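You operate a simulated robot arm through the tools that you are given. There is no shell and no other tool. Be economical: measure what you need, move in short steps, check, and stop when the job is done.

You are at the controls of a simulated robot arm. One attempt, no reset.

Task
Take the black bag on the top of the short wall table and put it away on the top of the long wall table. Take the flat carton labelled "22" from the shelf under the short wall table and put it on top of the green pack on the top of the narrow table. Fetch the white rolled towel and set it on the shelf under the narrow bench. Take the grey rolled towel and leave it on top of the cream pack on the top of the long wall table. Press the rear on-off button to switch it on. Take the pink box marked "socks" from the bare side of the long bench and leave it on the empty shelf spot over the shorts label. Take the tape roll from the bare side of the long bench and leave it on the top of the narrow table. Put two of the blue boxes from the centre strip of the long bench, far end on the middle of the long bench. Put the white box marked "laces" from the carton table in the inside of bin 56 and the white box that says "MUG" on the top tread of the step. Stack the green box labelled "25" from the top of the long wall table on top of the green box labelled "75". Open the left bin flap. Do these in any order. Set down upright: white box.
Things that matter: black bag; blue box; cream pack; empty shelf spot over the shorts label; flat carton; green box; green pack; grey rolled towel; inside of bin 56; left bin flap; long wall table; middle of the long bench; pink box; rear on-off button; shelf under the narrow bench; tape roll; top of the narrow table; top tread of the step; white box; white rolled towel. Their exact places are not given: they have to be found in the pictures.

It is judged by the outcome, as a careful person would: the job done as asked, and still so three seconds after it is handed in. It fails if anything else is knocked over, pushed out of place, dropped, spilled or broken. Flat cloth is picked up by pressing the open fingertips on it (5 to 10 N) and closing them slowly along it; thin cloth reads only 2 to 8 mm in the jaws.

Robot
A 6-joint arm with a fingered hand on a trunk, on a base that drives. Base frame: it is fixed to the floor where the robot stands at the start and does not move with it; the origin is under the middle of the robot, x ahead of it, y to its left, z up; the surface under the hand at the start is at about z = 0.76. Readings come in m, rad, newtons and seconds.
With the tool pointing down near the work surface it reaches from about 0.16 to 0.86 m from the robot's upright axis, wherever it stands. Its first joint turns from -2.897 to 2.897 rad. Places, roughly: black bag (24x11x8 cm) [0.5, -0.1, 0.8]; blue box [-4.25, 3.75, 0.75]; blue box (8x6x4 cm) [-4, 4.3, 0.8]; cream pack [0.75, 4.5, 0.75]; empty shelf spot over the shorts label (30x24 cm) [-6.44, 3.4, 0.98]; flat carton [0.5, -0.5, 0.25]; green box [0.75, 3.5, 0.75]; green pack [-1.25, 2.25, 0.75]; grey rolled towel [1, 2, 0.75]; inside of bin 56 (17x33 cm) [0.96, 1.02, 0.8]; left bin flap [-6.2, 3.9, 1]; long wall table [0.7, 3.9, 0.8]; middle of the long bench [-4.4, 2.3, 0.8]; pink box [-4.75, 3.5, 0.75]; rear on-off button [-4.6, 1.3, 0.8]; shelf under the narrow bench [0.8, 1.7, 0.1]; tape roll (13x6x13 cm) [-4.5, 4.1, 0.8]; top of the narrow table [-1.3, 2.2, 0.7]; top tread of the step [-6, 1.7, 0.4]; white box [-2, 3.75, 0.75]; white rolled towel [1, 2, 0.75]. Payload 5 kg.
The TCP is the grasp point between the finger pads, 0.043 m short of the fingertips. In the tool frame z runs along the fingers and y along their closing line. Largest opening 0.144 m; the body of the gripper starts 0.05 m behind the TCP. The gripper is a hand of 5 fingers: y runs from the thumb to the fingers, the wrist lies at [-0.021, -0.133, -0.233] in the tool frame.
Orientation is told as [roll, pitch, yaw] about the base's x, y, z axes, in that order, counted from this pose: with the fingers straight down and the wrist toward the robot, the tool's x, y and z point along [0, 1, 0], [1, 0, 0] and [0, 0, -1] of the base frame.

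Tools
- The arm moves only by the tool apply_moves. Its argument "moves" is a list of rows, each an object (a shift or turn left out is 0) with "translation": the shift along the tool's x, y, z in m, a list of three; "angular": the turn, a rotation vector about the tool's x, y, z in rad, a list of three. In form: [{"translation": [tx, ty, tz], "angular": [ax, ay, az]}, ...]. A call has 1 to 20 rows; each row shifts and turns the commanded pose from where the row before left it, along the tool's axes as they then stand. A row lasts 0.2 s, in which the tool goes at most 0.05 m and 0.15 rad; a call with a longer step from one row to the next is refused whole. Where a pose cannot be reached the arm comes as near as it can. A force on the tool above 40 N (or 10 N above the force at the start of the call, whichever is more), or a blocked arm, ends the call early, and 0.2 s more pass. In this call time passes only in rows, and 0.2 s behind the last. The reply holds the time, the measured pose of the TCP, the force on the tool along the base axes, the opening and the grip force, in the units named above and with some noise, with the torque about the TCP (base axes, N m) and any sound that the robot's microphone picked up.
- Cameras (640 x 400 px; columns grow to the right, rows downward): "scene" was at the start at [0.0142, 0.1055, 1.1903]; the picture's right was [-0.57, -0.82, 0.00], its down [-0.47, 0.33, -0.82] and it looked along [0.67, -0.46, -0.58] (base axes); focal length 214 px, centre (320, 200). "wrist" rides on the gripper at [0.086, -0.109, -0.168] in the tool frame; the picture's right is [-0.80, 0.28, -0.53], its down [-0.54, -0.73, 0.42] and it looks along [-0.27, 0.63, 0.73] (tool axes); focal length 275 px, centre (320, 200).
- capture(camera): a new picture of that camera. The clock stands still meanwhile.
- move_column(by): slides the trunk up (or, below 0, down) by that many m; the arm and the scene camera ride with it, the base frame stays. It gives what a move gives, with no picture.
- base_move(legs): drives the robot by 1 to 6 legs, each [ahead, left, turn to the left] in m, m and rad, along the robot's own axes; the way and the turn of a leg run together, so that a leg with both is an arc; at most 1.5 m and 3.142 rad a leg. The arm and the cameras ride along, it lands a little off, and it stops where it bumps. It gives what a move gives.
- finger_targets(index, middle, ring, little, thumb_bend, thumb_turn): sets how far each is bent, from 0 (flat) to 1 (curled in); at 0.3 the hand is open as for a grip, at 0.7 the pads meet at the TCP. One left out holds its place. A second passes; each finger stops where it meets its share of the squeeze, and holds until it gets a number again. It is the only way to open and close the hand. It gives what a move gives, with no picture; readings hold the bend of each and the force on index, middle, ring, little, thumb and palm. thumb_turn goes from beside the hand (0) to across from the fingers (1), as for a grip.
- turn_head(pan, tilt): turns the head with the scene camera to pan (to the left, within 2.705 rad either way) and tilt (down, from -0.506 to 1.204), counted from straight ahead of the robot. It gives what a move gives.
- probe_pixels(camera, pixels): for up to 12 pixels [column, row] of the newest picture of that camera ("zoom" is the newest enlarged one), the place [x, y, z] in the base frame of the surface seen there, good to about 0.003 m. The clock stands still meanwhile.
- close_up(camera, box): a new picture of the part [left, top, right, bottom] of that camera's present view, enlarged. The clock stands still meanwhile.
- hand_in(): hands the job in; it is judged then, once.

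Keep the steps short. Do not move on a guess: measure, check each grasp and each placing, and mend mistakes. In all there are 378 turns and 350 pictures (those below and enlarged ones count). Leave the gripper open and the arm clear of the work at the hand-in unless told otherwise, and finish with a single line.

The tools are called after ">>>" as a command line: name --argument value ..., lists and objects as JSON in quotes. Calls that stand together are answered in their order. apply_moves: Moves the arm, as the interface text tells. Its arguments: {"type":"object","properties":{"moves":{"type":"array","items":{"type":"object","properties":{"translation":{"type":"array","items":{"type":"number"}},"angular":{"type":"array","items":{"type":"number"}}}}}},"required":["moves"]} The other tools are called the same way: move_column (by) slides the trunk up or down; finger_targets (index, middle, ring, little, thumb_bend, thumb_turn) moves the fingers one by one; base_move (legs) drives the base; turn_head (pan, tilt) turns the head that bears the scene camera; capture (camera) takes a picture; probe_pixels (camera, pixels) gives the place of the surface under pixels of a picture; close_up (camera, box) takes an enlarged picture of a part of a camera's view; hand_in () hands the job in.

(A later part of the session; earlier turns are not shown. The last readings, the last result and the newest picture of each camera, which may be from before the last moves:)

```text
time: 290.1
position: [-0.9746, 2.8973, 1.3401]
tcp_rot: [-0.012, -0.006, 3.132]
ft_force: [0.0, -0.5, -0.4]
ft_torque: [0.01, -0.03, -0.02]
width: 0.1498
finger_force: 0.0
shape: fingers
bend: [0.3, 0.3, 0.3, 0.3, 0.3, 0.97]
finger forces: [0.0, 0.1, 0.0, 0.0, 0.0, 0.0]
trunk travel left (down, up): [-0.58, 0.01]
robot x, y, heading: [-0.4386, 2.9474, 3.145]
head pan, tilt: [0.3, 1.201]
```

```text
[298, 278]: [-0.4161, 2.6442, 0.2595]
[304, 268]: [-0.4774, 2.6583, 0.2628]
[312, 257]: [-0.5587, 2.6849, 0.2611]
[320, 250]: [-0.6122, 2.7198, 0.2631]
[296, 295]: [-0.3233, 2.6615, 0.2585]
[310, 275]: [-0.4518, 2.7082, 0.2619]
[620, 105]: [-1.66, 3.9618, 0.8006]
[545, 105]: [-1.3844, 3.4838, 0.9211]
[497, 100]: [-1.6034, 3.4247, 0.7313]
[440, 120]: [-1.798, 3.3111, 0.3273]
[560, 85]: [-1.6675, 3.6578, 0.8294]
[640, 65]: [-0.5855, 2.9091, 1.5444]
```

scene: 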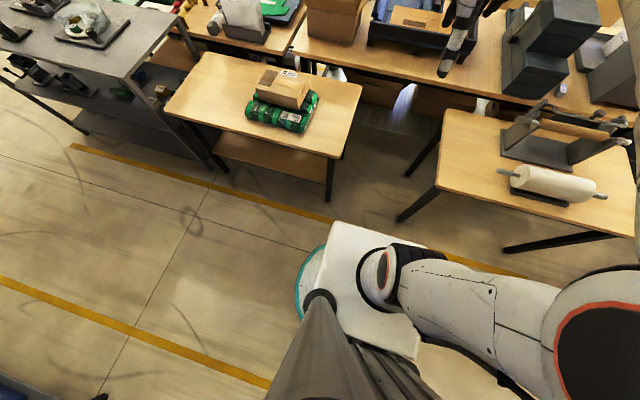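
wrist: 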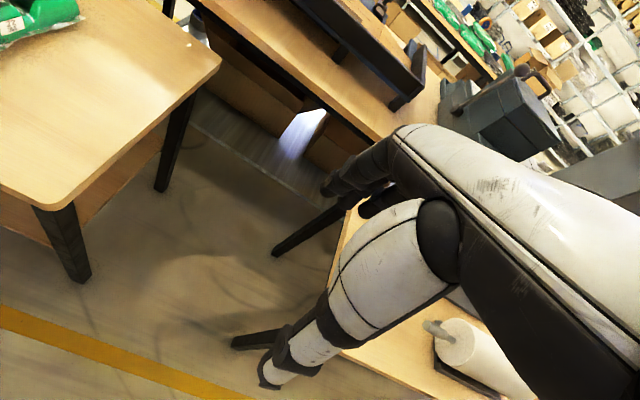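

The rim radius is 0.30, too wide for the gap, but the robot can stand in front of the roll table and reach over. This high view shows the laces box at (560,85); I'll zoom.

>>> close_up --camera "scene" --box '[530, 60, 600, 110]'

>>> probe_pixels --camera "zoom" --pixels '[[255, 195], [320, 170], [345, 190], [280, 220], [282, 260], [350, 225], [250, 235], [300, 195]]'

>>> close_up --camera "scene" --box '[480, 0, 640, 110]'

```text
8.00 times, centred on (565, 85) of scene
```

zoom: 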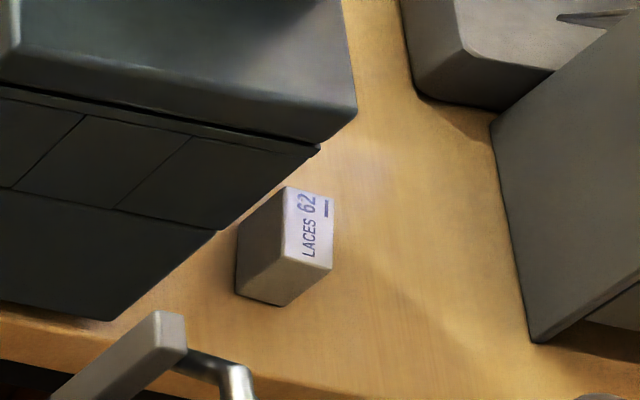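

```text
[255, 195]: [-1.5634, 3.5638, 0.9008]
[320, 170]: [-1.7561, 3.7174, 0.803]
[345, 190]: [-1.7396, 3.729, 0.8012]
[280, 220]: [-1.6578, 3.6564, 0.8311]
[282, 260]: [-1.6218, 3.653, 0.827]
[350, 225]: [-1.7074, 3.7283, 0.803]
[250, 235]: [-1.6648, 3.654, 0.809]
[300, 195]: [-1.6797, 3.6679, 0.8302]
```

```text
3.64 times, centred on (560, 55) of scene
```

zoom: 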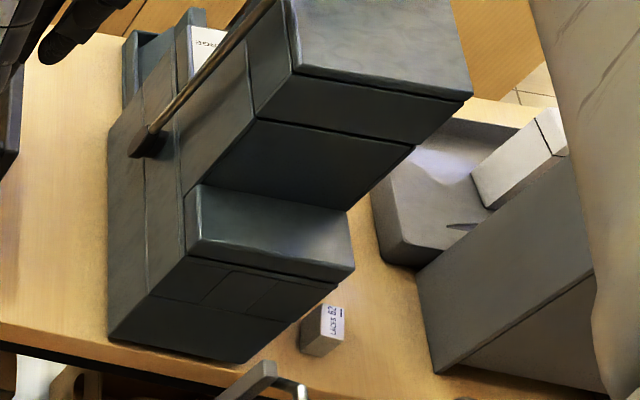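

The laces box is about x -1.62…-1.70, y 3.645…3.685. I'll check the clearance to the drawer stack beside it.

>>> close_up --camera "scene" --box '[530, 60, 600, 110]'

>>> probe_pixels --camera "zoom" --pixels '[[118, 322], [180, 275], [228, 240], [105, 310], [200, 225], [240, 200], [300, 150], [100, 205], [310, 145], [225, 300], [340, 150], [150, 330]]'

```text
8.00 times, centred on (565, 85) of scene
```

zoom: 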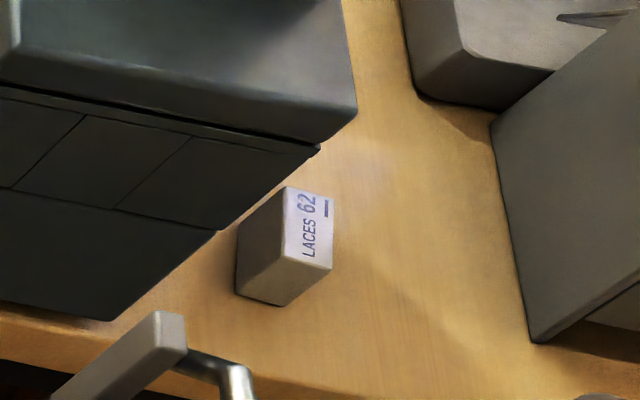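

```text
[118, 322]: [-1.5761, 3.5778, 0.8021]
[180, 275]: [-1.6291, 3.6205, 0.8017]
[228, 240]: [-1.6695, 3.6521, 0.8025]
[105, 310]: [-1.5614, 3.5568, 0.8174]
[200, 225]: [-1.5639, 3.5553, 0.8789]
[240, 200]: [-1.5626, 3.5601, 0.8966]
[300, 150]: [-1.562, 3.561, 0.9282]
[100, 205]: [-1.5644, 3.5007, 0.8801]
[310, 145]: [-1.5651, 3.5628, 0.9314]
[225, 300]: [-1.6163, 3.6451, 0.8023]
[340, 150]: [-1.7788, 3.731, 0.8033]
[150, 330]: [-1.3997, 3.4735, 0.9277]
```

The drawer side is at y 3.56, so there is 8 cm of clearance. I'll drive to about (-0.80, 3.68).

>>> base_move --legs '[[0, -0.71, 0.0]]'

>>> base_move --legs '[[0.3, 0, 0.0]]'

>>> capture --camera "scene"

>>> capture --camera "wrist"

```text
time: 294.1
position: [-0.973, 3.6123, 1.3412]
tcp_rot: [-0.008, -0.006, 3.131]
ft_force: [0.7, -0.3, 0.1]
ft_torque: [0.0, 0.02, 0.04]
width: 0.1499
finger_force: 0.2
shape: fingers
bend: [0.3, 0.3, 0.3, 0.3, 0.3, 0.97]
finger forces: [0.0, 0.1, 0.1, 0.1, 0.0, 0.0]
trunk travel left (down, up): [-0.58, 0.01]
robot x, y, heading: [-0.435, 3.6645, 3.14]
head pan, tilt: [0.3, 1.201]
```

```text
time: 296.1
position: [-1.2762, 3.6137, 1.3408]
tcp_rot: [-0.011, -0.004, 3.129]
ft_force: [0.2, -0.3, -0.7]
ft_torque: [0.03, -0.03, -0.01]
width: 0.1501
finger_force: 0.1
shape: fingers
bend: [0.3, 0.3, 0.3, 0.3, 0.3, 0.97]
finger forces: [0.0, 0.1, 0.0, 0.1, 0.1, 0.0]
trunk travel left (down, up): [-0.58, 0.01]
robot x, y, heading: [-0.7359, 3.6611, 3.138]
head pan, tilt: [0.3, 1.201]
```

```text
239 pictures are left
```

scene: 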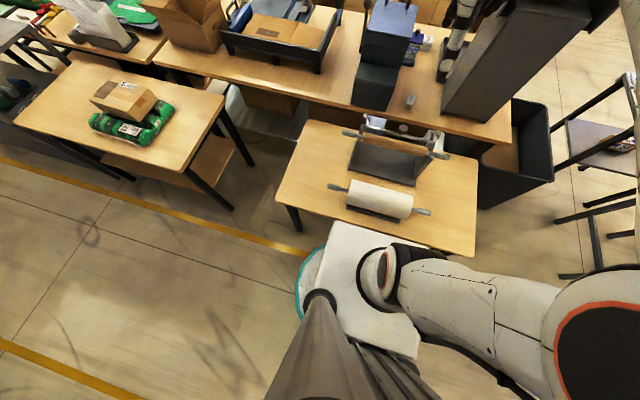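

```text
238 pictures are left
```

wrist: 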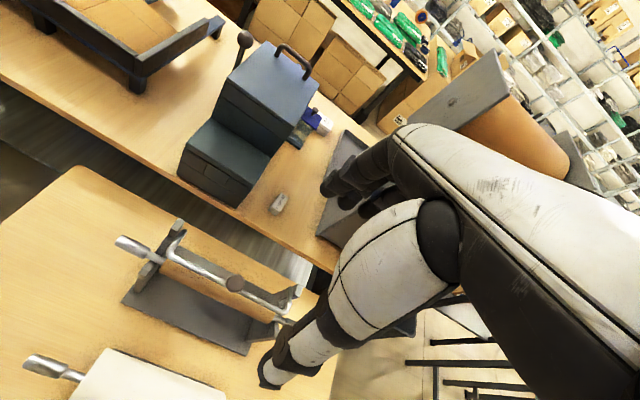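

Behind the drawers there's something white and blue at wrist (315,125). I'll zoom there.

>>> close_up --camera "wrist" --box '[240, 80, 380, 230]'

>>> probe_pixels --camera "wrist" --pixels '[[278, 203], [320, 125], [308, 118], [283, 195], [270, 210], [286, 212], [460, 90], [500, 100]]'

```text
2.67 times, centred on (310, 155) of wrist
```

zoom: 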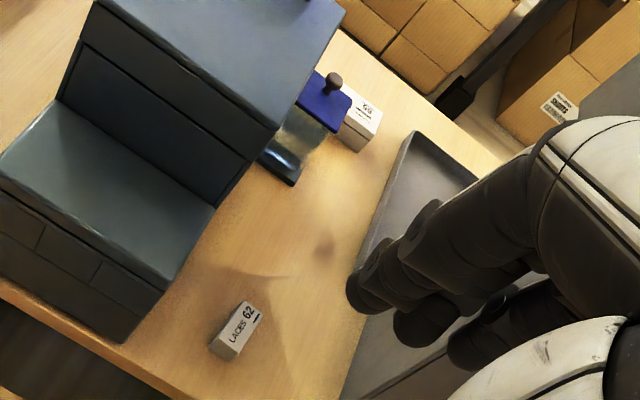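

```text
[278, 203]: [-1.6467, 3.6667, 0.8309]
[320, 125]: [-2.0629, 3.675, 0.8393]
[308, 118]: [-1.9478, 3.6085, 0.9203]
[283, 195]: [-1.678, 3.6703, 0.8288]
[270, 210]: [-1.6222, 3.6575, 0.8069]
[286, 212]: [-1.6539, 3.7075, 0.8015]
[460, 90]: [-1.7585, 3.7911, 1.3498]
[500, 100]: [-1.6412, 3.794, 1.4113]
```

The white box at (-2.06, 3.675) is probably the MUG. First the laces: I'll lower the trunk so the shoulder is at a good height, edge forward 4 cm and extend over the stand at z≈1.09.

>>> move_column --by -0.25

>>> base_move --legs '[[0.045, -0.0, 0.0]]'

>>> apply_moves --moves '[{"translation": [-0.01, 0.04, 0]}, {"translation": [-0.01, 0.04, 0]}, {"translation": [-0.01, 0.04, 0]}, {"translation": [-0.01, 0.04, 0]}, {"translation": [-0.01, 0.04, 0]}, {"translation": [0, 0.04, 0]}]'

>>> capture --camera "wrist"

```text
time: 298.7
position: [-1.2741, 3.6141, 1.0905]
tcp_rot: [-0.011, -0.004, 3.129]
ft_force: [0.5, -0.7, -0.6]
ft_torque: [0.01, 0.0, 0.01]
width: 0.15
finger_force: 0.0
shape: fingers
bend: [0.3, 0.3, 0.3, 0.3, 0.3, 0.97]
finger forces: [0.0, 0.0, 0.0, 0.0, 0.0, 0.1]
trunk travel left (down, up): [-0.33, 0.26]
robot x, y, heading: [-0.7364, 3.6599, 3.136]
head pan, tilt: [0.3, 1.201]
```

```text
time: 299.6
position: [-1.3188, 3.6146, 1.0906]
tcp_rot: [-0.011, -0.004, 3.13]
ft_force: [-0.2, -0.1, -0.2]
ft_torque: [-0.04, 0.03, 0.02]
width: 0.1498
finger_force: 0.0
shape: fingers
bend: [0.3, 0.3, 0.3, 0.3, 0.3, 0.97]
finger forces: [0.1, 0.1, 0.0, 0.0, 0.0, 0.0]
trunk travel left (down, up): [-0.33, 0.26]
robot x, y, heading: [-0.7777, 3.6617, 3.134]
head pan, tilt: [0.3, 1.201]
```

```text
time: 301.0
position: [-1.5582, 3.6675, 1.09]
tcp_rot: [-0.01, -0.003, 3.129]
ft_force: [0.7, -0.5, 0.7]
ft_torque: [-0.04, 0.05, -0.01]
width: 0.1498
finger_force: 0.0
shape: fingers
bend: [0.3, 0.3, 0.3, 0.3, 0.3, 0.97]
finger forces: [0.1, 0.0, 0.1, 0.1, 0.0, 0.0]
trunk travel left (down, up): [-0.33, 0.26]
robot x, y, heading: [-0.7786, 3.6606, 3.137]
head pan, tilt: [0.3, 1.201]
```

```text
236 pictures are left
```

wrist: 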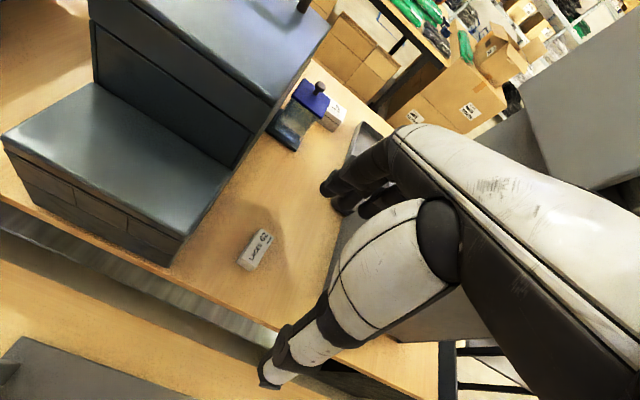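

I'll move forward to x -1.655 and down to 0.93.

>>> apply_moves --moves '[{"translation": [0, 0.03, 0.035]}, {"translation": [0, 0.03, 0.035]}, {"translation": [0, 0.03, 0.035]}, {"translation": [0, 0.007, 0.04]}, {"translation": [0, 0, 0.02]}]'

>>> capture --camera "wrist"

>>> turn_head --pan 0.2 --tilt 0.7

>>> capture --camera "scene"

```text
time: 302.2
position: [-1.6558, 3.6684, 0.9274]
tcp_rot: [-0.01, -0.006, 3.128]
ft_force: [0.3, 0.4, 0.0]
ft_torque: [-0.01, 0.0, -0.01]
width: 0.1499
finger_force: 0.2
shape: fingers
bend: [0.3, 0.3, 0.3, 0.3, 0.3, 0.97]
finger forces: [0.1, 0.0, 0.0, 0.0, 0.0, 0.1]
trunk travel left (down, up): [-0.33, 0.26]
robot x, y, heading: [-0.7811, 3.6653, 3.139]
head pan, tilt: [0.3, 1.201]
```

```text
235 pictures are left
```

wrist: 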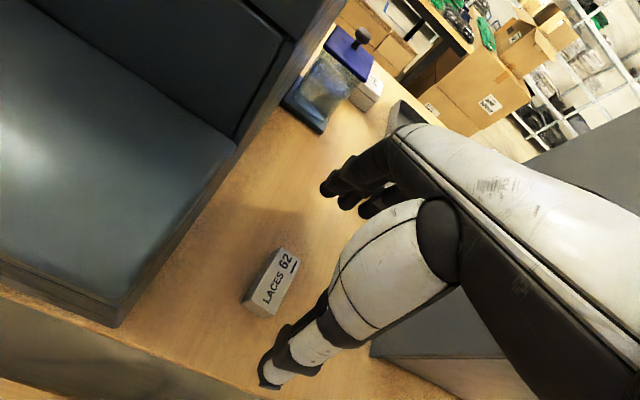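

```text
time: 303.1
position: [-1.6572, 3.6694, 0.9279]
tcp_rot: [-0.01, -0.004, 3.13]
ft_force: [0.1, 0.3, -0.1]
ft_torque: [-0.02, 0.04, -0.04]
width: 0.1497
finger_force: 0.1
shape: fingers
bend: [0.3, 0.3, 0.3, 0.3, 0.3, 0.97]
finger forces: [0.0, 0.0, 0.0, 0.0, 0.0, 0.1]
trunk travel left (down, up): [-0.33, 0.26]
robot x, y, heading: [-0.7801, 3.6632, 3.139]
head pan, tilt: [0.201, 0.7]
```

```text
234 pictures are left
```

scene: 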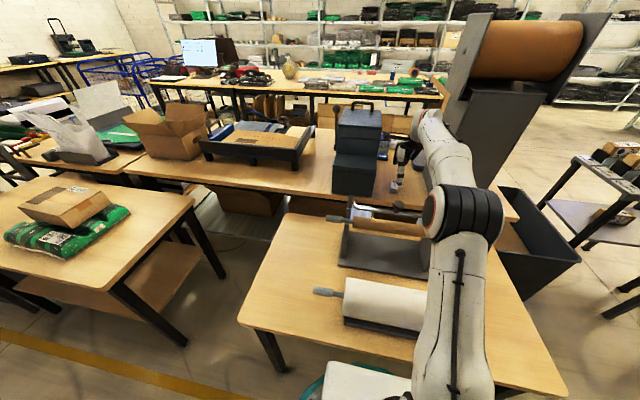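

Good reach. I'll lower to 0.852 over the box.

>>> apply_moves --moves '[{"translation": [0, 0, 0.03]}, {"translation": [0, 0, 0.025]}, {"translation": [0, 0, 0.02]}]'

>>> capture --camera "wrist"

```text
time: 303.9
position: [-1.6564, 3.6708, 0.8523]
tcp_rot: [-0.01, -0.005, 3.131]
ft_force: [0.1, 0.4, 0.5]
ft_torque: [-0.02, 0.0, 0.0]
width: 0.1499
finger_force: 0.1
shape: fingers
bend: [0.3, 0.3, 0.3, 0.3, 0.3, 0.97]
finger forces: [0.0, 0.0, 0.1, 0.1, 0.0, 0.0]
trunk travel left (down, up): [-0.33, 0.26]
robot x, y, heading: [-0.7788, 3.6601, 3.14]
head pan, tilt: [0.201, 0.7]
```

```text
233 pictures are left
```

wrist: 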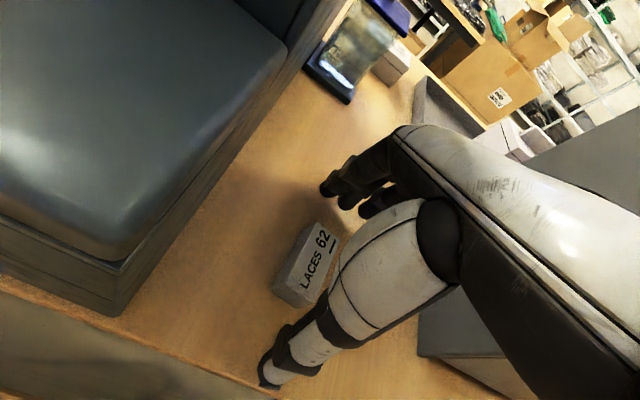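

I'll close around the laces box.

>>> apply_moves --moves '[{"translation": [0, 0, 0.004]}]'

>>> finger_targets --index 0.6 --middle 0.6 --ring 0.6 --little 0.5 --thumb_bend 0.6

>>> capture --camera "wrist"

```text
time: 304.3
position: [-1.6565, 3.671, 0.8475]
tcp_rot: [-0.011, -0.003, 3.13]
ft_force: [0.3, -0.7, 0.5]
ft_torque: [0.0, 0.01, 0.03]
width: 0.1497
finger_force: 0.0
shape: fingers
bend: [0.3, 0.3, 0.3, 0.3, 0.3, 0.97]
finger forces: [0.0, 0.0, 0.1, 0.0, 0.0, 0.0]
trunk travel left (down, up): [-0.33, 0.26]
robot x, y, heading: [-0.7785, 3.6665, 3.133]
head pan, tilt: [0.201, 0.7]
```

```text
time: 305.3
position: [-1.6562, 3.6708, 0.8504]
tcp_rot: [-0.012, -0.006, 3.127]
ft_force: [-1.5, 0.1, 4.3]
ft_torque: [0.06, 0.23, 0.01]
width: 0.0681
finger_force: 13.2
shape: fingers
bend: [0.54, 0.56, 0.6, 0.5, 0.53, 0.97]
finger forces: [6.8, 8.3, 0.0, 0.0, 11.0, 0.1]
trunk travel left (down, up): [-0.33, 0.26]
robot x, y, heading: [-0.777, 3.6645, 3.14]
head pan, tilt: [0.201, 0.7]
```

```text
232 pictures are left
```

wrist: 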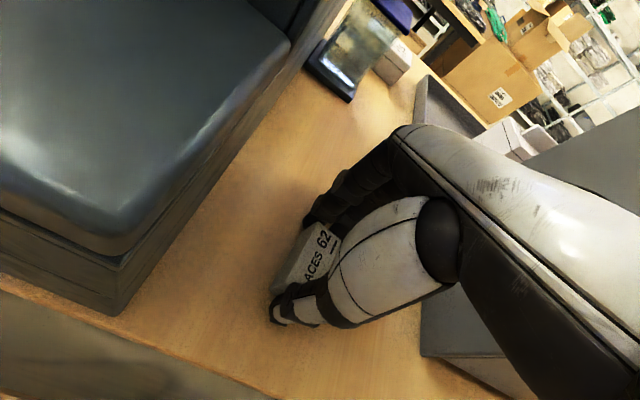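

The box is gripped (width 0.068). I'll tighten slightly and lift.

>>> finger_targets --index 0.66 --middle 0.66 --thumb_bend 0.64

>>> apply_moves --moves '[{"translation": [0, 0, -0.03]}, {"translation": [0, 0, -0.04]}, {"translation": [0, 0, -0.04]}, {"translation": [0, -0.02, -0.04]}, {"translation": [0, -0.03, -0.03]}, {"translation": [0, -0.03, -0.03]}, {"translation": [0, -0.04, 0]}, {"translation": [0, -0.04, 0]}, {"translation": [0, -0.04, 0]}]'

>>> capture --camera "wrist"

```text
time: 306.3
position: [-1.6563, 3.6705, 0.8495]
tcp_rot: [-0.011, -0.005, 3.13]
ft_force: [-1.4, 0.1, 6.0]
ft_torque: [0.06, 0.38, 0.04]
width: 0.0678
finger_force: 19.8
shape: fingers
bend: [0.55, 0.57, 0.6, 0.5, 0.54, 0.97]
finger forces: [9.7, 12.7, 0.1, 0.0, 16.2, 0.0]
trunk travel left (down, up): [-0.33, 0.26]
robot x, y, heading: [-0.7796, 3.6598, 3.139]
head pan, tilt: [0.201, 0.7]
```

```text
time: 308.3
position: [-1.4552, 3.6656, 1.0582]
tcp_rot: [-0.01, -0.004, 3.129]
ft_force: [-0.4, 0.0, -0.3]
ft_torque: [-0.03, -0.05, 0.0]
width: 0.0675
finger_force: 16.0
shape: fingers
bend: [0.55, 0.58, 0.6, 0.5, 0.54, 0.96]
finger forces: [9.1, 7.1, 0.0, 0.1, 16.1, 0.0]
trunk travel left (down, up): [-0.33, 0.26]
robot x, y, heading: [-0.7802, 3.6582, 3.14]
head pan, tilt: [0.201, 0.7]
```

```text
231 pictures are left
```

wrist: 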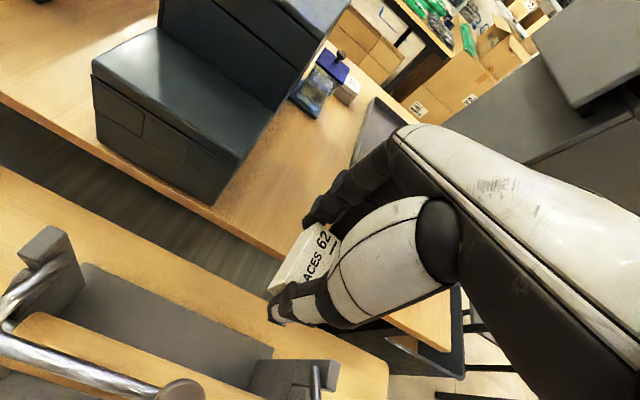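

The laces box is held label up. I'll back off, turn around and drive to bin 56 near (0.96, 1.02).

>>> base_move --legs '[[-0.35, 0, 0], [0, 0, -1.57], [0, 0, -1.57], [0, -1.4, 0], [0, -1.2, 0]]'

>>> turn_head --pan 0.2 --tilt 0.6

>>> capture --camera "scene"

```text
time: 330.5
position: [0.189, 1.0288, 1.0574]
tcp_rot: [-0.011, -0.003, -0.046]
ft_force: [0.0, -0.3, 0.0]
ft_torque: [0.0, -0.01, -0.01]
width: 0.0667
finger_force: 14.7
shape: fingers
bend: [0.55, 0.58, 0.6, 0.5, 0.55, 0.96]
finger forces: [8.1, 6.7, 0.0, 0.0, 14.9, 0.1]
trunk travel left (down, up): [-0.33, 0.26]
robot x, y, heading: [-0.4891, 1.0565, -0.033]
head pan, tilt: [0.201, 0.7]
```

```text
time: 331.2
position: [0.1867, 1.0278, 1.0575]
tcp_rot: [-0.01, -0.003, -0.047]
ft_force: [-0.4, 0.1, 0.0]
ft_torque: [0.01, 0.01, 0.03]
width: 0.0668
finger_force: 14.9
shape: fingers
bend: [0.55, 0.58, 0.6, 0.5, 0.55, 0.96]
finger forces: [8.1, 6.7, 0.1, 0.0, 14.8, 0.0]
trunk travel left (down, up): [-0.33, 0.26]
robot x, y, heading: [-0.4872, 1.0592, -0.034]
head pan, tilt: [0.201, 0.6]
```

```text
230 pictures are left
```

scene: 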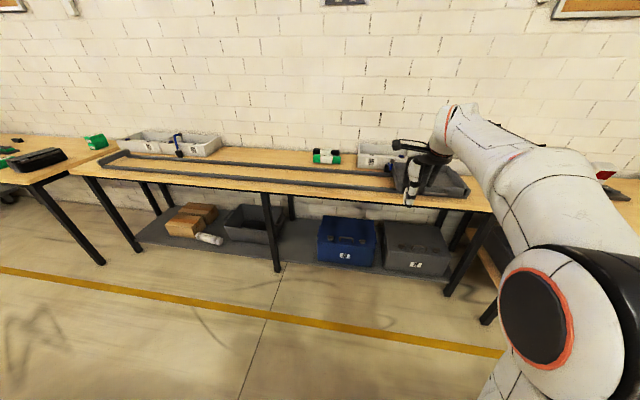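

Bin 56 is at (375,155). I'll drive ahead 0.55 and look with the wrist camera.

>>> base_move --legs '[[0.55, 0.0, 0.03]]'

>>> capture --camera "wrist"

>>> capture --camera "scene"

```text
time: 334.4
position: [0.7416, 1.0351, 1.0584]
tcp_rot: [-0.011, -0.004, -0.015]
ft_force: [0.2, -0.6, -0.2]
ft_torque: [0.02, 0.0, 0.01]
width: 0.0668
finger_force: 14.8
shape: fingers
bend: [0.55, 0.58, 0.6, 0.5, 0.55, 0.96]
finger forces: [8.1, 6.8, 0.0, 0.1, 14.8, 0.0]
trunk travel left (down, up): [-0.33, 0.26]
robot x, y, heading: [0.0659, 1.0388, -0.009]
head pan, tilt: [0.201, 0.6]
```

```text
229 pictures are left
```

wrist: 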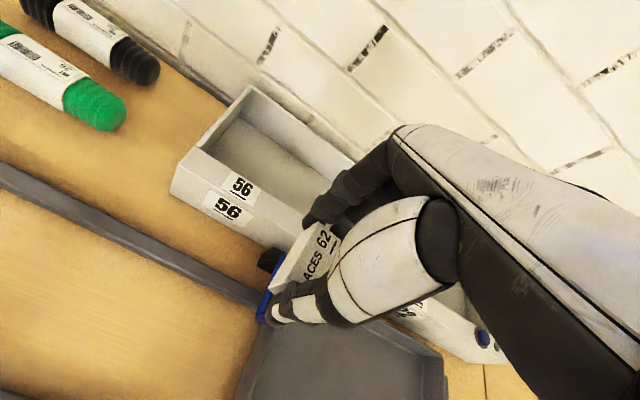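

```text
228 pictures are left
```

scene: 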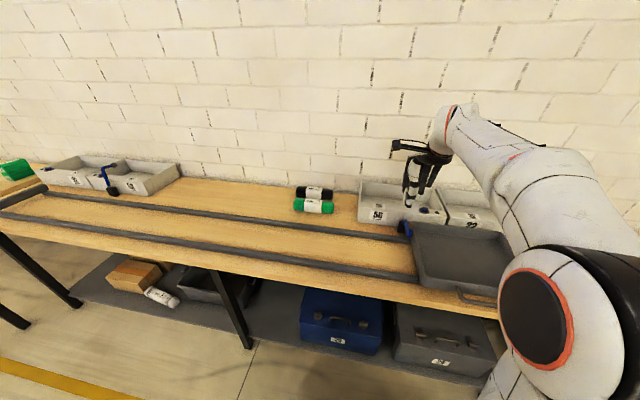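

>>> probe_pixels --camera "wrist" --pixels '[[172, 190], [250, 88], [250, 130], [280, 150], [230, 170], [355, 160], [300, 165], [190, 160], [310, 120], [215, 130]]'

>>> close_up --camera "scene" --box '[340, 150, 520, 270]'

>>> probe_pixels --camera "zoom" --pixels '[[75, 115], [70, 165], [165, 170], [340, 180], [350, 210], [85, 170], [355, 140], [360, 185], [200, 200], [240, 210], [345, 165], [130, 135]]'

```text
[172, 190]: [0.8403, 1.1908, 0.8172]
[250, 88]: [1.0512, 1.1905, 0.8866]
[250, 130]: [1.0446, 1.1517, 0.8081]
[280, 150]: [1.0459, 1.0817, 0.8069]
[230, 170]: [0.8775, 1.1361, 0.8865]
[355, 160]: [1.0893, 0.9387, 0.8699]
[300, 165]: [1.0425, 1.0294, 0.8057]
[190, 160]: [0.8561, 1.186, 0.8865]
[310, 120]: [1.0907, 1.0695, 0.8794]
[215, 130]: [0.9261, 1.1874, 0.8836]
```

```text
3.33 times, centred on (430, 210) of scene
```

zoom: 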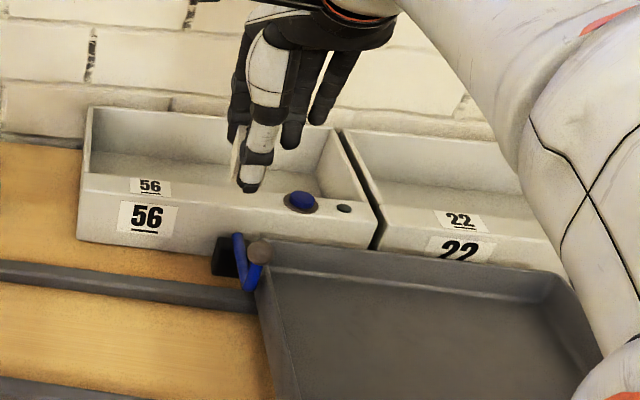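

```text
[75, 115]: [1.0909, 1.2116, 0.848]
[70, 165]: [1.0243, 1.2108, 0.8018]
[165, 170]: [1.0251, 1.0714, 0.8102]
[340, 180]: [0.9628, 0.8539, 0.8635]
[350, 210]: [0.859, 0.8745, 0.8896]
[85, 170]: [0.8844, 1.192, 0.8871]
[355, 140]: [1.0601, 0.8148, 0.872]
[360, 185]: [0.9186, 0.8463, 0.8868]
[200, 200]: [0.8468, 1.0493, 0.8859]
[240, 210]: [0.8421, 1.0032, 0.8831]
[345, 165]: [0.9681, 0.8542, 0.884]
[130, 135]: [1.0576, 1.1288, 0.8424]
```

Bin 56's interior is x 0.885–1.055, y 0.855–1.185, floor 0.806, rim 0.887. I'll move over (0.967, 1.035), then lower to 0.90.

>>> apply_moves --moves '[{"translation": [0, 0.045, 0], "angular": [0, 0, -0.015]}, {"translation": [0, 0.045, 0]}, {"translation": [0, 0.045, 0]}, {"translation": [0, 0.045, 0]}, {"translation": [0, 0.045, 0.02]}, {"translation": [0, 0, 0.045]}, {"translation": [0, 0, 0.045]}]'

>>> capture --camera "wrist"

>>> close_up --camera "scene" --box '[340, 150, 520, 270]'

```text
time: 336.0
position: [0.9479, 1.0355, 0.9402]
tcp_rot: [-0.009, -0.006, -0.002]
ft_force: [-1.4, 0.5, -0.2]
ft_torque: [-0.05, -0.05, 0.0]
width: 0.0667
finger_force: 14.2
shape: fingers
bend: [0.55, 0.58, 0.6, 0.5, 0.55, 0.96]
finger forces: [8.1, 6.5, 0.0, 0.0, 14.5, 0.0]
out of reach, approached as far as the arm can: row 5
trunk travel left (down, up): [-0.33, 0.26]
robot x, y, heading: [0.0676, 1.0403, -0.007]
head pan, tilt: [0.201, 0.6]
```

```text
226 pictures are left
```

wrist: 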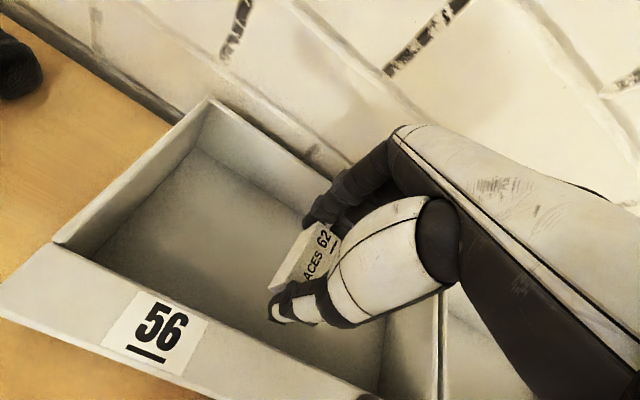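

```text
3.33 times, centred on (430, 210) of scene
```

zoom: 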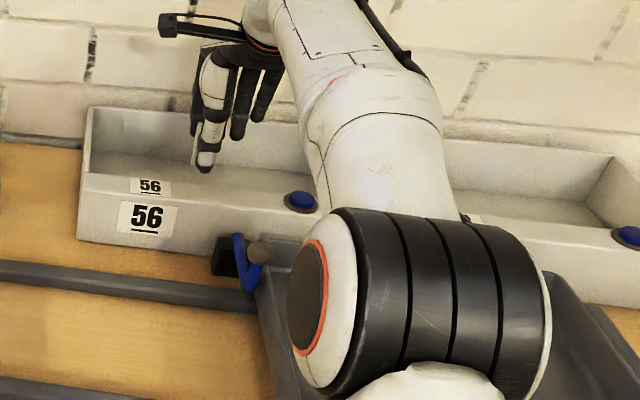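

I'll shift 1 cm ahead and lower toward the bin floor.

>>> apply_moves --moves '[{"translation": [0, 0.012, 0.03]}, {"translation": [0, 0, 0.03]}, {"translation": [0, 0, 0.015]}, {"translation": [0, 0, 0.006]}, {"translation": [0, 0, 0.004]}]'

>>> capture --camera "wrist"

```text
time: 337.2
position: [0.9614, 1.0337, 0.8566]
tcp_rot: [-0.011, -0.008, -0.002]
ft_force: [0.8, 1.2, 5.8]
ft_torque: [-0.04, -0.17, 0.02]
width: 0.0664
finger_force: 18.1
shape: fingers
bend: [0.55, 0.58, 0.6, 0.5, 0.55, 0.96]
finger forces: [7.9, 13.5, 0.0, 0.0, 15.5, 0.1]
trunk travel left (down, up): [-0.33, 0.26]
robot x, y, heading: [0.0644, 1.0429, -0.009]
head pan, tilt: [0.201, 0.6]
```

```text
224 pictures are left
```

wrist: 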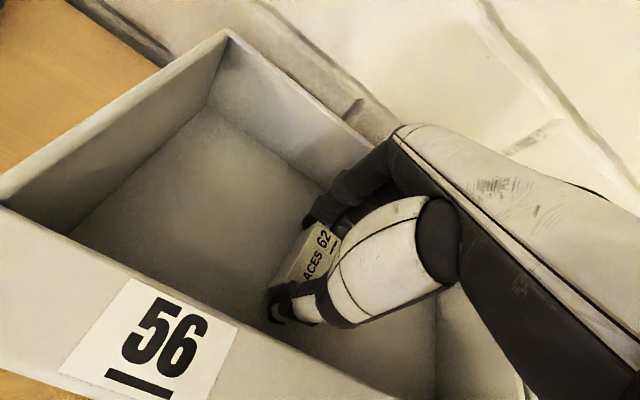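

It touched down (6 N). I'll open moderately and rise.

>>> finger_targets --index 0.44 --middle 0.44 --ring 0.44 --little 0.44 --thumb_bend 0.44

>>> apply_moves --moves '[{"translation": [0, 0, -0.02]}, {"translation": [0, 0, -0.03]}, {"translation": [0, 0, -0.04]}, {"translation": [0, -0.02, -0.04]}, {"translation": [0, -0.03, -0.02]}]'

>>> capture --camera "wrist"

```text
time: 338.2
position: [0.9616, 1.0344, 0.8563]
tcp_rot: [-0.01, -0.005, 0.0]
ft_force: [-1.8, -1.9, 5.3]
ft_torque: [-0.07, -0.27, -0.07]
width: 0.0995
finger_force: 2.9
shape: fingers
bend: [0.44, 0.45, 0.44, 0.44, 0.44, 0.97]
finger forces: [0.0, 5.7, 0.0, 0.0, 0.1, 0.0]
trunk travel left (down, up): [-0.33, 0.26]
robot x, y, heading: [0.0652, 1.0441, -0.014]
head pan, tilt: [0.201, 0.6]
```

```text
time: 339.4
position: [0.9097, 1.0363, 1.0045]
tcp_rot: [-0.011, -0.003, -0.002]
ft_force: [-0.6, 0.2, 0.2]
ft_torque: [-0.01, -0.05, 0.0]
width: 0.0999
finger_force: 0.1
shape: fingers
bend: [0.44, 0.44, 0.44, 0.44, 0.44, 0.97]
finger forces: [0.1, 0.0, 0.1, 0.1, 0.1, 0.1]
trunk travel left (down, up): [-0.33, 0.26]
robot x, y, heading: [0.0666, 1.0395, -0.006]
head pan, tilt: [0.201, 0.6]
```

```text
223 pictures are left
```

wrist: 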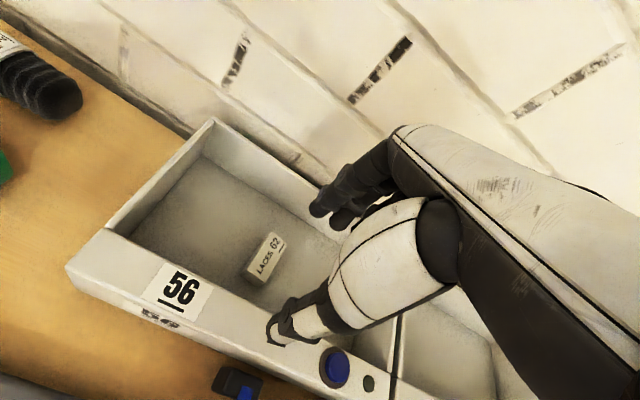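

The laces box is in bin 56, label up. Now I need a route west. I'll back off and look toward -x at y≈-0.3.

>>> apply_moves --moves '[{"translation": [0, -0.045, 0]}, {"translation": [0, -0.045, 0]}, {"translation": [0, -0.045, 0]}, {"translation": [0, -0.045, 0]}, {"translation": [0, -0.045, 0]}, {"translation": [0, -0.045, 0]}]'

>>> base_move --legs '[[-0.5, 0, 0], [0, -1.4, 0]]'

>>> turn_head --pan 2.6 --tilt 0.35

>>> capture --camera "scene"

```text
time: 340.8
position: [0.6386, 1.0373, 1.0029]
tcp_rot: [-0.01, -0.003, -0.001]
ft_force: [0.8, 1.1, 0.1]
ft_torque: [0.02, 0.08, -0.01]
width: 0.1001
finger_force: 0.0
shape: fingers
bend: [0.44, 0.44, 0.44, 0.44, 0.44, 0.97]
finger forces: [0.1, 0.0, 0.0, 0.0, 0.0, 0.1]
trunk travel left (down, up): [-0.33, 0.26]
robot x, y, heading: [0.0633, 1.0407, -0.009]
head pan, tilt: [0.201, 0.6]
```

```text
time: 350.3
position: [0.1213, -0.3652, 1.0019]
tcp_rot: [-0.01, -0.003, -0.009]
ft_force: [0.0, 0.0, -0.4]
ft_torque: [-0.02, -0.01, 0.0]
width: 0.1001
finger_force: 0.0
shape: fingers
bend: [0.44, 0.44, 0.44, 0.44, 0.44, 0.97]
finger forces: [0.1, 0.0, 0.0, 0.1, 0.0, 0.1]
trunk travel left (down, up): [-0.33, 0.26]
robot x, y, heading: [-0.4527, -0.3584, -0.015]
head pan, tilt: [0.201, 0.6]
```

```text
time: 352.5
position: [0.1212, -0.3649, 1.0021]
tcp_rot: [-0.011, -0.004, -0.005]
ft_force: [0.1, -0.9, 0.1]
ft_torque: [0.0, 0.02, -0.02]
width: 0.0998
finger_force: 0.0
shape: fingers
bend: [0.44, 0.44, 0.44, 0.44, 0.44, 0.97]
finger forces: [0.1, 0.0, 0.1, 0.0, 0.1, 0.1]
trunk travel left (down, up): [-0.33, 0.26]
robot x, y, heading: [-0.4514, -0.3548, -0.015]
head pan, tilt: [2.601, 0.351]
```

```text
222 pictures are left
```

scene: 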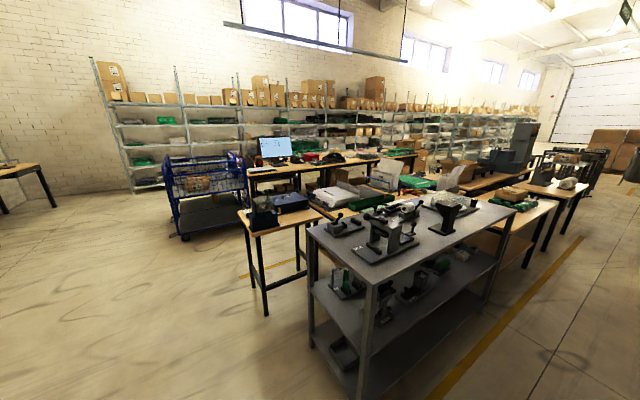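

The south side is open. I'll probe the obstacles: grey table, small table, blue cart, long bench.

>>> probe_pixels --camera "scene" --pixels '[[312, 345], [372, 390], [266, 314], [248, 260], [185, 237], [243, 222], [170, 195], [300, 260], [260, 165], [290, 215], [150, 210], [330, 215]]'

>>> close_up --camera "scene" --box '[150, 120, 470, 320]'

>>> probe_pixels --camera "zoom" --pixels '[[195, 110], [245, 90], [290, 100], [310, 85], [350, 75], [380, 75], [530, 65], [240, 200], [180, 200], [440, 120], [540, 70], [310, 180]]'

```text
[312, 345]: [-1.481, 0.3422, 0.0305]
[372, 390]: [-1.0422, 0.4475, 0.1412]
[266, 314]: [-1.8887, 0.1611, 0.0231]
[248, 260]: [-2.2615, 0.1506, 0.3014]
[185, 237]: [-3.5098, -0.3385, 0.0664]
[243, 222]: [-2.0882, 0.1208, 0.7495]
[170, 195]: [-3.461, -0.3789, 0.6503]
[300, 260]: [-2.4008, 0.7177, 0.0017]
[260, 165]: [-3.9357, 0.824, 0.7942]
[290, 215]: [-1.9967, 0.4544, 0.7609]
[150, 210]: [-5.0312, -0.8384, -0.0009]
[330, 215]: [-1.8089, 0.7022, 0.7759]
```

```text
2.00 times, centred on (310, 220) of scene
```

zoom: 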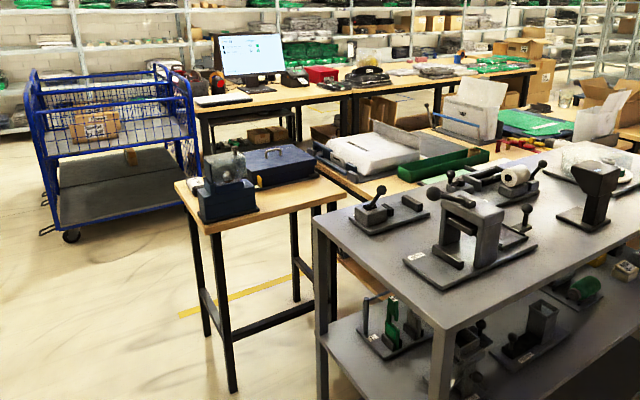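

```text
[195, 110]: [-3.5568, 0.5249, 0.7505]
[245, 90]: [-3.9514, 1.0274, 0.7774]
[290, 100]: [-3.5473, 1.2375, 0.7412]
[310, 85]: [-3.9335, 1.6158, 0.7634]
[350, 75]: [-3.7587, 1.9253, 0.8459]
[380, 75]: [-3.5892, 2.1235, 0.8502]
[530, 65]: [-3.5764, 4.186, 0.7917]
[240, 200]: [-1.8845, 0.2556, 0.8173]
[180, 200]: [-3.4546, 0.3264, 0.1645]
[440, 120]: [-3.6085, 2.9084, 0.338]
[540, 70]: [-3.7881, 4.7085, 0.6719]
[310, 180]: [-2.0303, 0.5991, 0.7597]
```

The aisle between the table group and the long bench (x≈-2.95) is reachable from the south. I'll pull the arm in and drive backward west, keeping heading 0 so I end up facing the carton table's west side.

>>> apply_moves --moves '[{"translation": [0, -0.045, 0]}, {"translation": [0, -0.045, 0]}, {"translation": [0, -0.045, 0]}, {"translation": [0, -0.035, 0]}]'

>>> base_move --legs '[[0, -0.15, 0.015], [-1.3, 0, 0], [-1.2, 0, 0]]'

>>> turn_head --pan 1.4 --tilt 0.45

>>> capture --camera "scene"

```text
time: 353.6
position: [-0.0399, -0.3631, 0.9361]
tcp_rot: [0.01, 0.182, 0.005]
ft_force: [-0.2, 0.5, -0.8]
ft_torque: [-0.02, 0.01, -0.01]
width: 0.1004
finger_force: 0.0
shape: fingers
bend: [0.44, 0.44, 0.44, 0.44, 0.44, 0.97]
finger forces: [0.0, 0.0, 0.1, 0.0, 0.0, 0.1]
trunk travel left (down, up): [-0.33, 0.26]
robot x, y, heading: [-0.4536, -0.3601, -0.012]
head pan, tilt: [2.601, 0.351]
stopped in row 4: the arm was blocked; the commanded pose is now the measured one
```

```text
time: 366.9
position: [-2.5574, -0.5162, 0.9364]
tcp_rot: [0.011, 0.183, 0.025]
ft_force: [0.1, -0.1, 0.5]
ft_torque: [0.06, 0.0, 0.01]
width: 0.0999
finger_force: 0.0
shape: fingers
bend: [0.44, 0.44, 0.44, 0.44, 0.44, 0.97]
finger forces: [0.0, 0.0, 0.0, 0.0, 0.0, 0.0]
trunk travel left (down, up): [-0.33, 0.26]
robot x, y, heading: [-2.972, -0.5207, 0.009]
head pan, tilt: [2.601, 0.351]
```

```text
time: 368.3
position: [-2.5558, -0.517, 0.9366]
tcp_rot: [0.009, 0.184, 0.023]
ft_force: [0.2, 0.5, -0.6]
ft_torque: [0.01, 0.02, -0.01]
width: 0.0999
finger_force: 0.0
shape: fingers
bend: [0.44, 0.44, 0.44, 0.44, 0.44, 0.97]
finger forces: [0.1, 0.1, 0.1, 0.0, 0.1, 0.1]
trunk travel left (down, up): [-0.33, 0.26]
robot x, y, heading: [-2.9704, -0.5213, 0.008]
head pan, tilt: [1.4, 0.45]
```

```text
220 pictures are left
```

scene: 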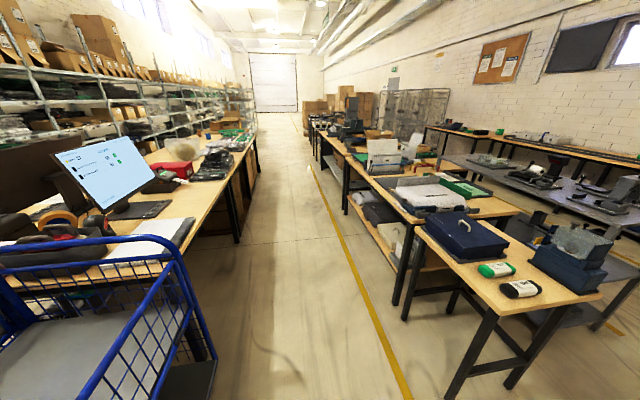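

The aisle ahead (north) is clear. I'll probe its edges.

>>> probe_pixels --camera "scene" --pixels '[[400, 300], [470, 330], [415, 220], [345, 150], [312, 125], [240, 240], [192, 330], [185, 245], [330, 210], [385, 170], [370, 180], [250, 140]]'

>>> close_up --camera "scene" --box '[300, 100, 480, 230]'

```text
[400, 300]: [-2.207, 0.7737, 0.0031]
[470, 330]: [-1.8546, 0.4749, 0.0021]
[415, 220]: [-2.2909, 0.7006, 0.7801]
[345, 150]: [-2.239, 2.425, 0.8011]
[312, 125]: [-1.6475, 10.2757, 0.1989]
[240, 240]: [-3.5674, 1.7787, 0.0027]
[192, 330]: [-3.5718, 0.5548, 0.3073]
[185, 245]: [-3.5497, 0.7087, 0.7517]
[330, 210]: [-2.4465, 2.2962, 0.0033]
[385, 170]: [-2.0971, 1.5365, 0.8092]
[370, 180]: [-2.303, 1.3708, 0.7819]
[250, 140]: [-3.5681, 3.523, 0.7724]
```

```text
3.08 times, centred on (390, 165) of scene
```

zoom: 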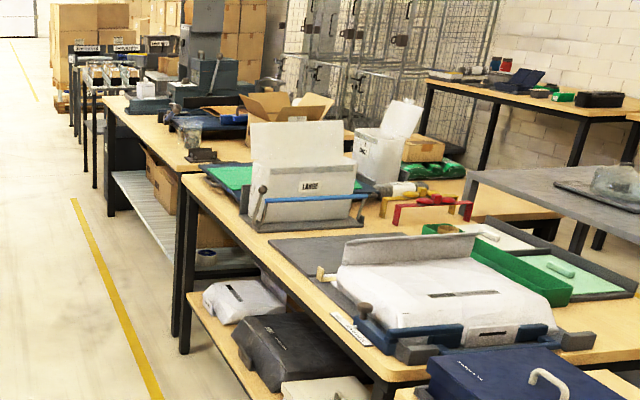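

Aisle x -2.3…-3.55. I'll slide left (north) 4.15 m to y≈3.65.

>>> base_move --legs '[[0, 1.4, -0.005], [0, 1.4, 0], [0, 1.35, 0]]'

>>> turn_head --pan 0.2 --tilt 0.5

>>> capture --camera "scene"

```text
time: 388.2
position: [-2.5875, 3.6373, 0.9372]
tcp_rot: [0.011, 0.183, 0.024]
ft_force: [-0.1, -0.4, 0.1]
ft_torque: [0.01, 0.01, -0.02]
width: 0.1004
finger_force: 0.1
shape: fingers
bend: [0.44, 0.44, 0.44, 0.44, 0.44, 0.97]
finger forces: [0.0, 0.0, 0.0, 0.0, 0.1, 0.1]
trunk travel left (down, up): [-0.33, 0.26]
robot x, y, heading: [-2.9993, 3.6321, 0.006]
head pan, tilt: [1.4, 0.45]
```

```text
time: 389.6
position: [-2.5869, 3.6383, 0.9361]
tcp_rot: [0.011, 0.182, 0.025]
ft_force: [0.6, -0.5, 0.3]
ft_torque: [0.01, -0.04, 0.04]
width: 0.1003
finger_force: 0.0
shape: fingers
bend: [0.44, 0.44, 0.44, 0.44, 0.44, 0.97]
finger forces: [0.1, 0.1, 0.0, 0.0, 0.0, 0.0]
trunk travel left (down, up): [-0.33, 0.26]
robot x, y, heading: [-3.002, 3.633, 0.008]
head pan, tilt: [0.201, 0.499]
```

```text
218 pictures are left
```

scene: 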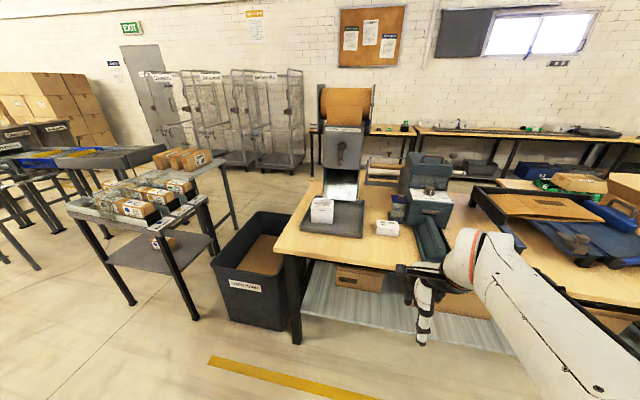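

>>> close_up --camera "scene" --box '[290, 180, 450, 280]'

>>> probe_pixels --camera "zoom" --pixels '[[350, 170], [435, 180], [375, 155], [390, 165], [350, 195], [430, 215], [395, 205], [130, 110], [300, 270], [440, 150], [500, 300], [440, 60]]'

```text
4.00 times, centred on (370, 230) of scene
```

zoom: 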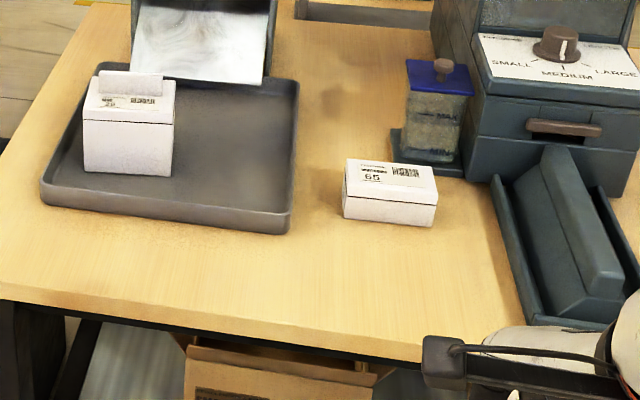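

```text
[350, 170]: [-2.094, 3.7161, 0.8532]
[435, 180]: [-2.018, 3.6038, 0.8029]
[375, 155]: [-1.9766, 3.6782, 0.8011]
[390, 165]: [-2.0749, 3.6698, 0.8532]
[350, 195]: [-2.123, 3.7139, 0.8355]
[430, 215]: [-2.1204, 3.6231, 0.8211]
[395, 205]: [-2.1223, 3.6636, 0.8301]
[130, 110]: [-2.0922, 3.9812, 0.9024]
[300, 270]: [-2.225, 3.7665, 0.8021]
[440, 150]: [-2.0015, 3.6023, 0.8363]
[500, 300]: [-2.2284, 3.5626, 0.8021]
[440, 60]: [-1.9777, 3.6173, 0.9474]
```

There are two white boxes. I'll zoom to read their labels.

>>> close_up --camera "scene" --box '[370, 215, 405, 240]'

>>> close_up --camera "scene" --box '[305, 193, 340, 228]'

```text
16.00 times, centred on (388, 228) of scene
```

zoom: 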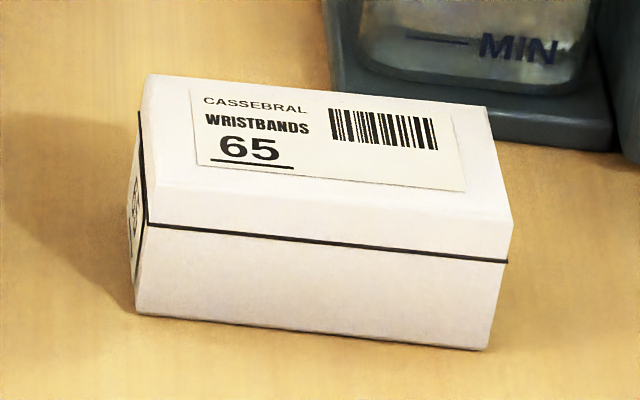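

```text
11.43 times, centred on (322, 210) of scene
```

zoom: 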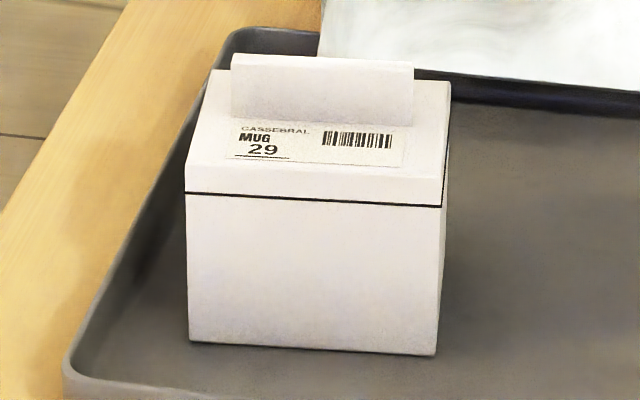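

The MUG box is the one in the tray, at about (-2.09, 3.98). I'll probe its corners.

>>> probe_pixels --camera "zoom" --pixels '[[190, 180], [440, 195], [190, 335], [435, 345], [240, 75], [410, 75], [215, 85], [447, 90], [320, 160], [445, 220], [560, 200], [320, 60]]'

```text
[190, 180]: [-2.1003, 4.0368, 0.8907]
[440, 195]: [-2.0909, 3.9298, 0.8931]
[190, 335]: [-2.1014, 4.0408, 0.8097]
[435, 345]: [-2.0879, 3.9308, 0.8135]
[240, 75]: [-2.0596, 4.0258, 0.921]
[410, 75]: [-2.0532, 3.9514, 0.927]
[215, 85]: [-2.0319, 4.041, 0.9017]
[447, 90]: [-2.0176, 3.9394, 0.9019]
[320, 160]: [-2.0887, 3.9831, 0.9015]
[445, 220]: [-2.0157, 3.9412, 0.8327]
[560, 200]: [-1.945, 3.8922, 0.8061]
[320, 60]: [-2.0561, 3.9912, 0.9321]
```

MUG: x -2.095…-2.02, y 3.932…4.040, top 0.902, tab to 0.932. I'll check the space between it and the dispenser chute behind.

>>> close_up --camera "scene" --box '[295, 75, 415, 245]'

>>> probe_pixels --camera "zoom" --pixels '[[120, 262], [160, 255], [120, 275], [80, 290], [120, 150], [70, 200], [170, 200], [80, 100], [180, 60], [100, 250], [170, 260], [75, 240]]'

```text
2.35 times, centred on (355, 160) of scene
```

zoom: 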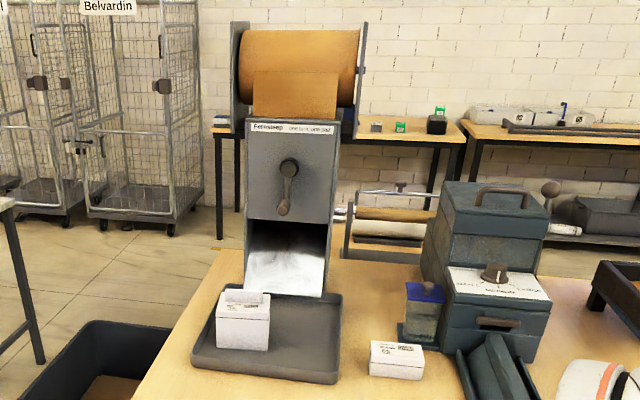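

```text
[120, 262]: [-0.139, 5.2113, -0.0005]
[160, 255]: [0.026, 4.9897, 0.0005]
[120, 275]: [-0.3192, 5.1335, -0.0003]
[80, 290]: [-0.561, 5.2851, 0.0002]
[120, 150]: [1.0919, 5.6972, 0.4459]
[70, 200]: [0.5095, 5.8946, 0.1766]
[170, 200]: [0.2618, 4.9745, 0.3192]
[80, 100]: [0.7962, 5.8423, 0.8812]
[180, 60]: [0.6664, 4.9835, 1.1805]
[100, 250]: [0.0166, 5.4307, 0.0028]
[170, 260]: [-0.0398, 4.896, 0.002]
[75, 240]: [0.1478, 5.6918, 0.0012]
```

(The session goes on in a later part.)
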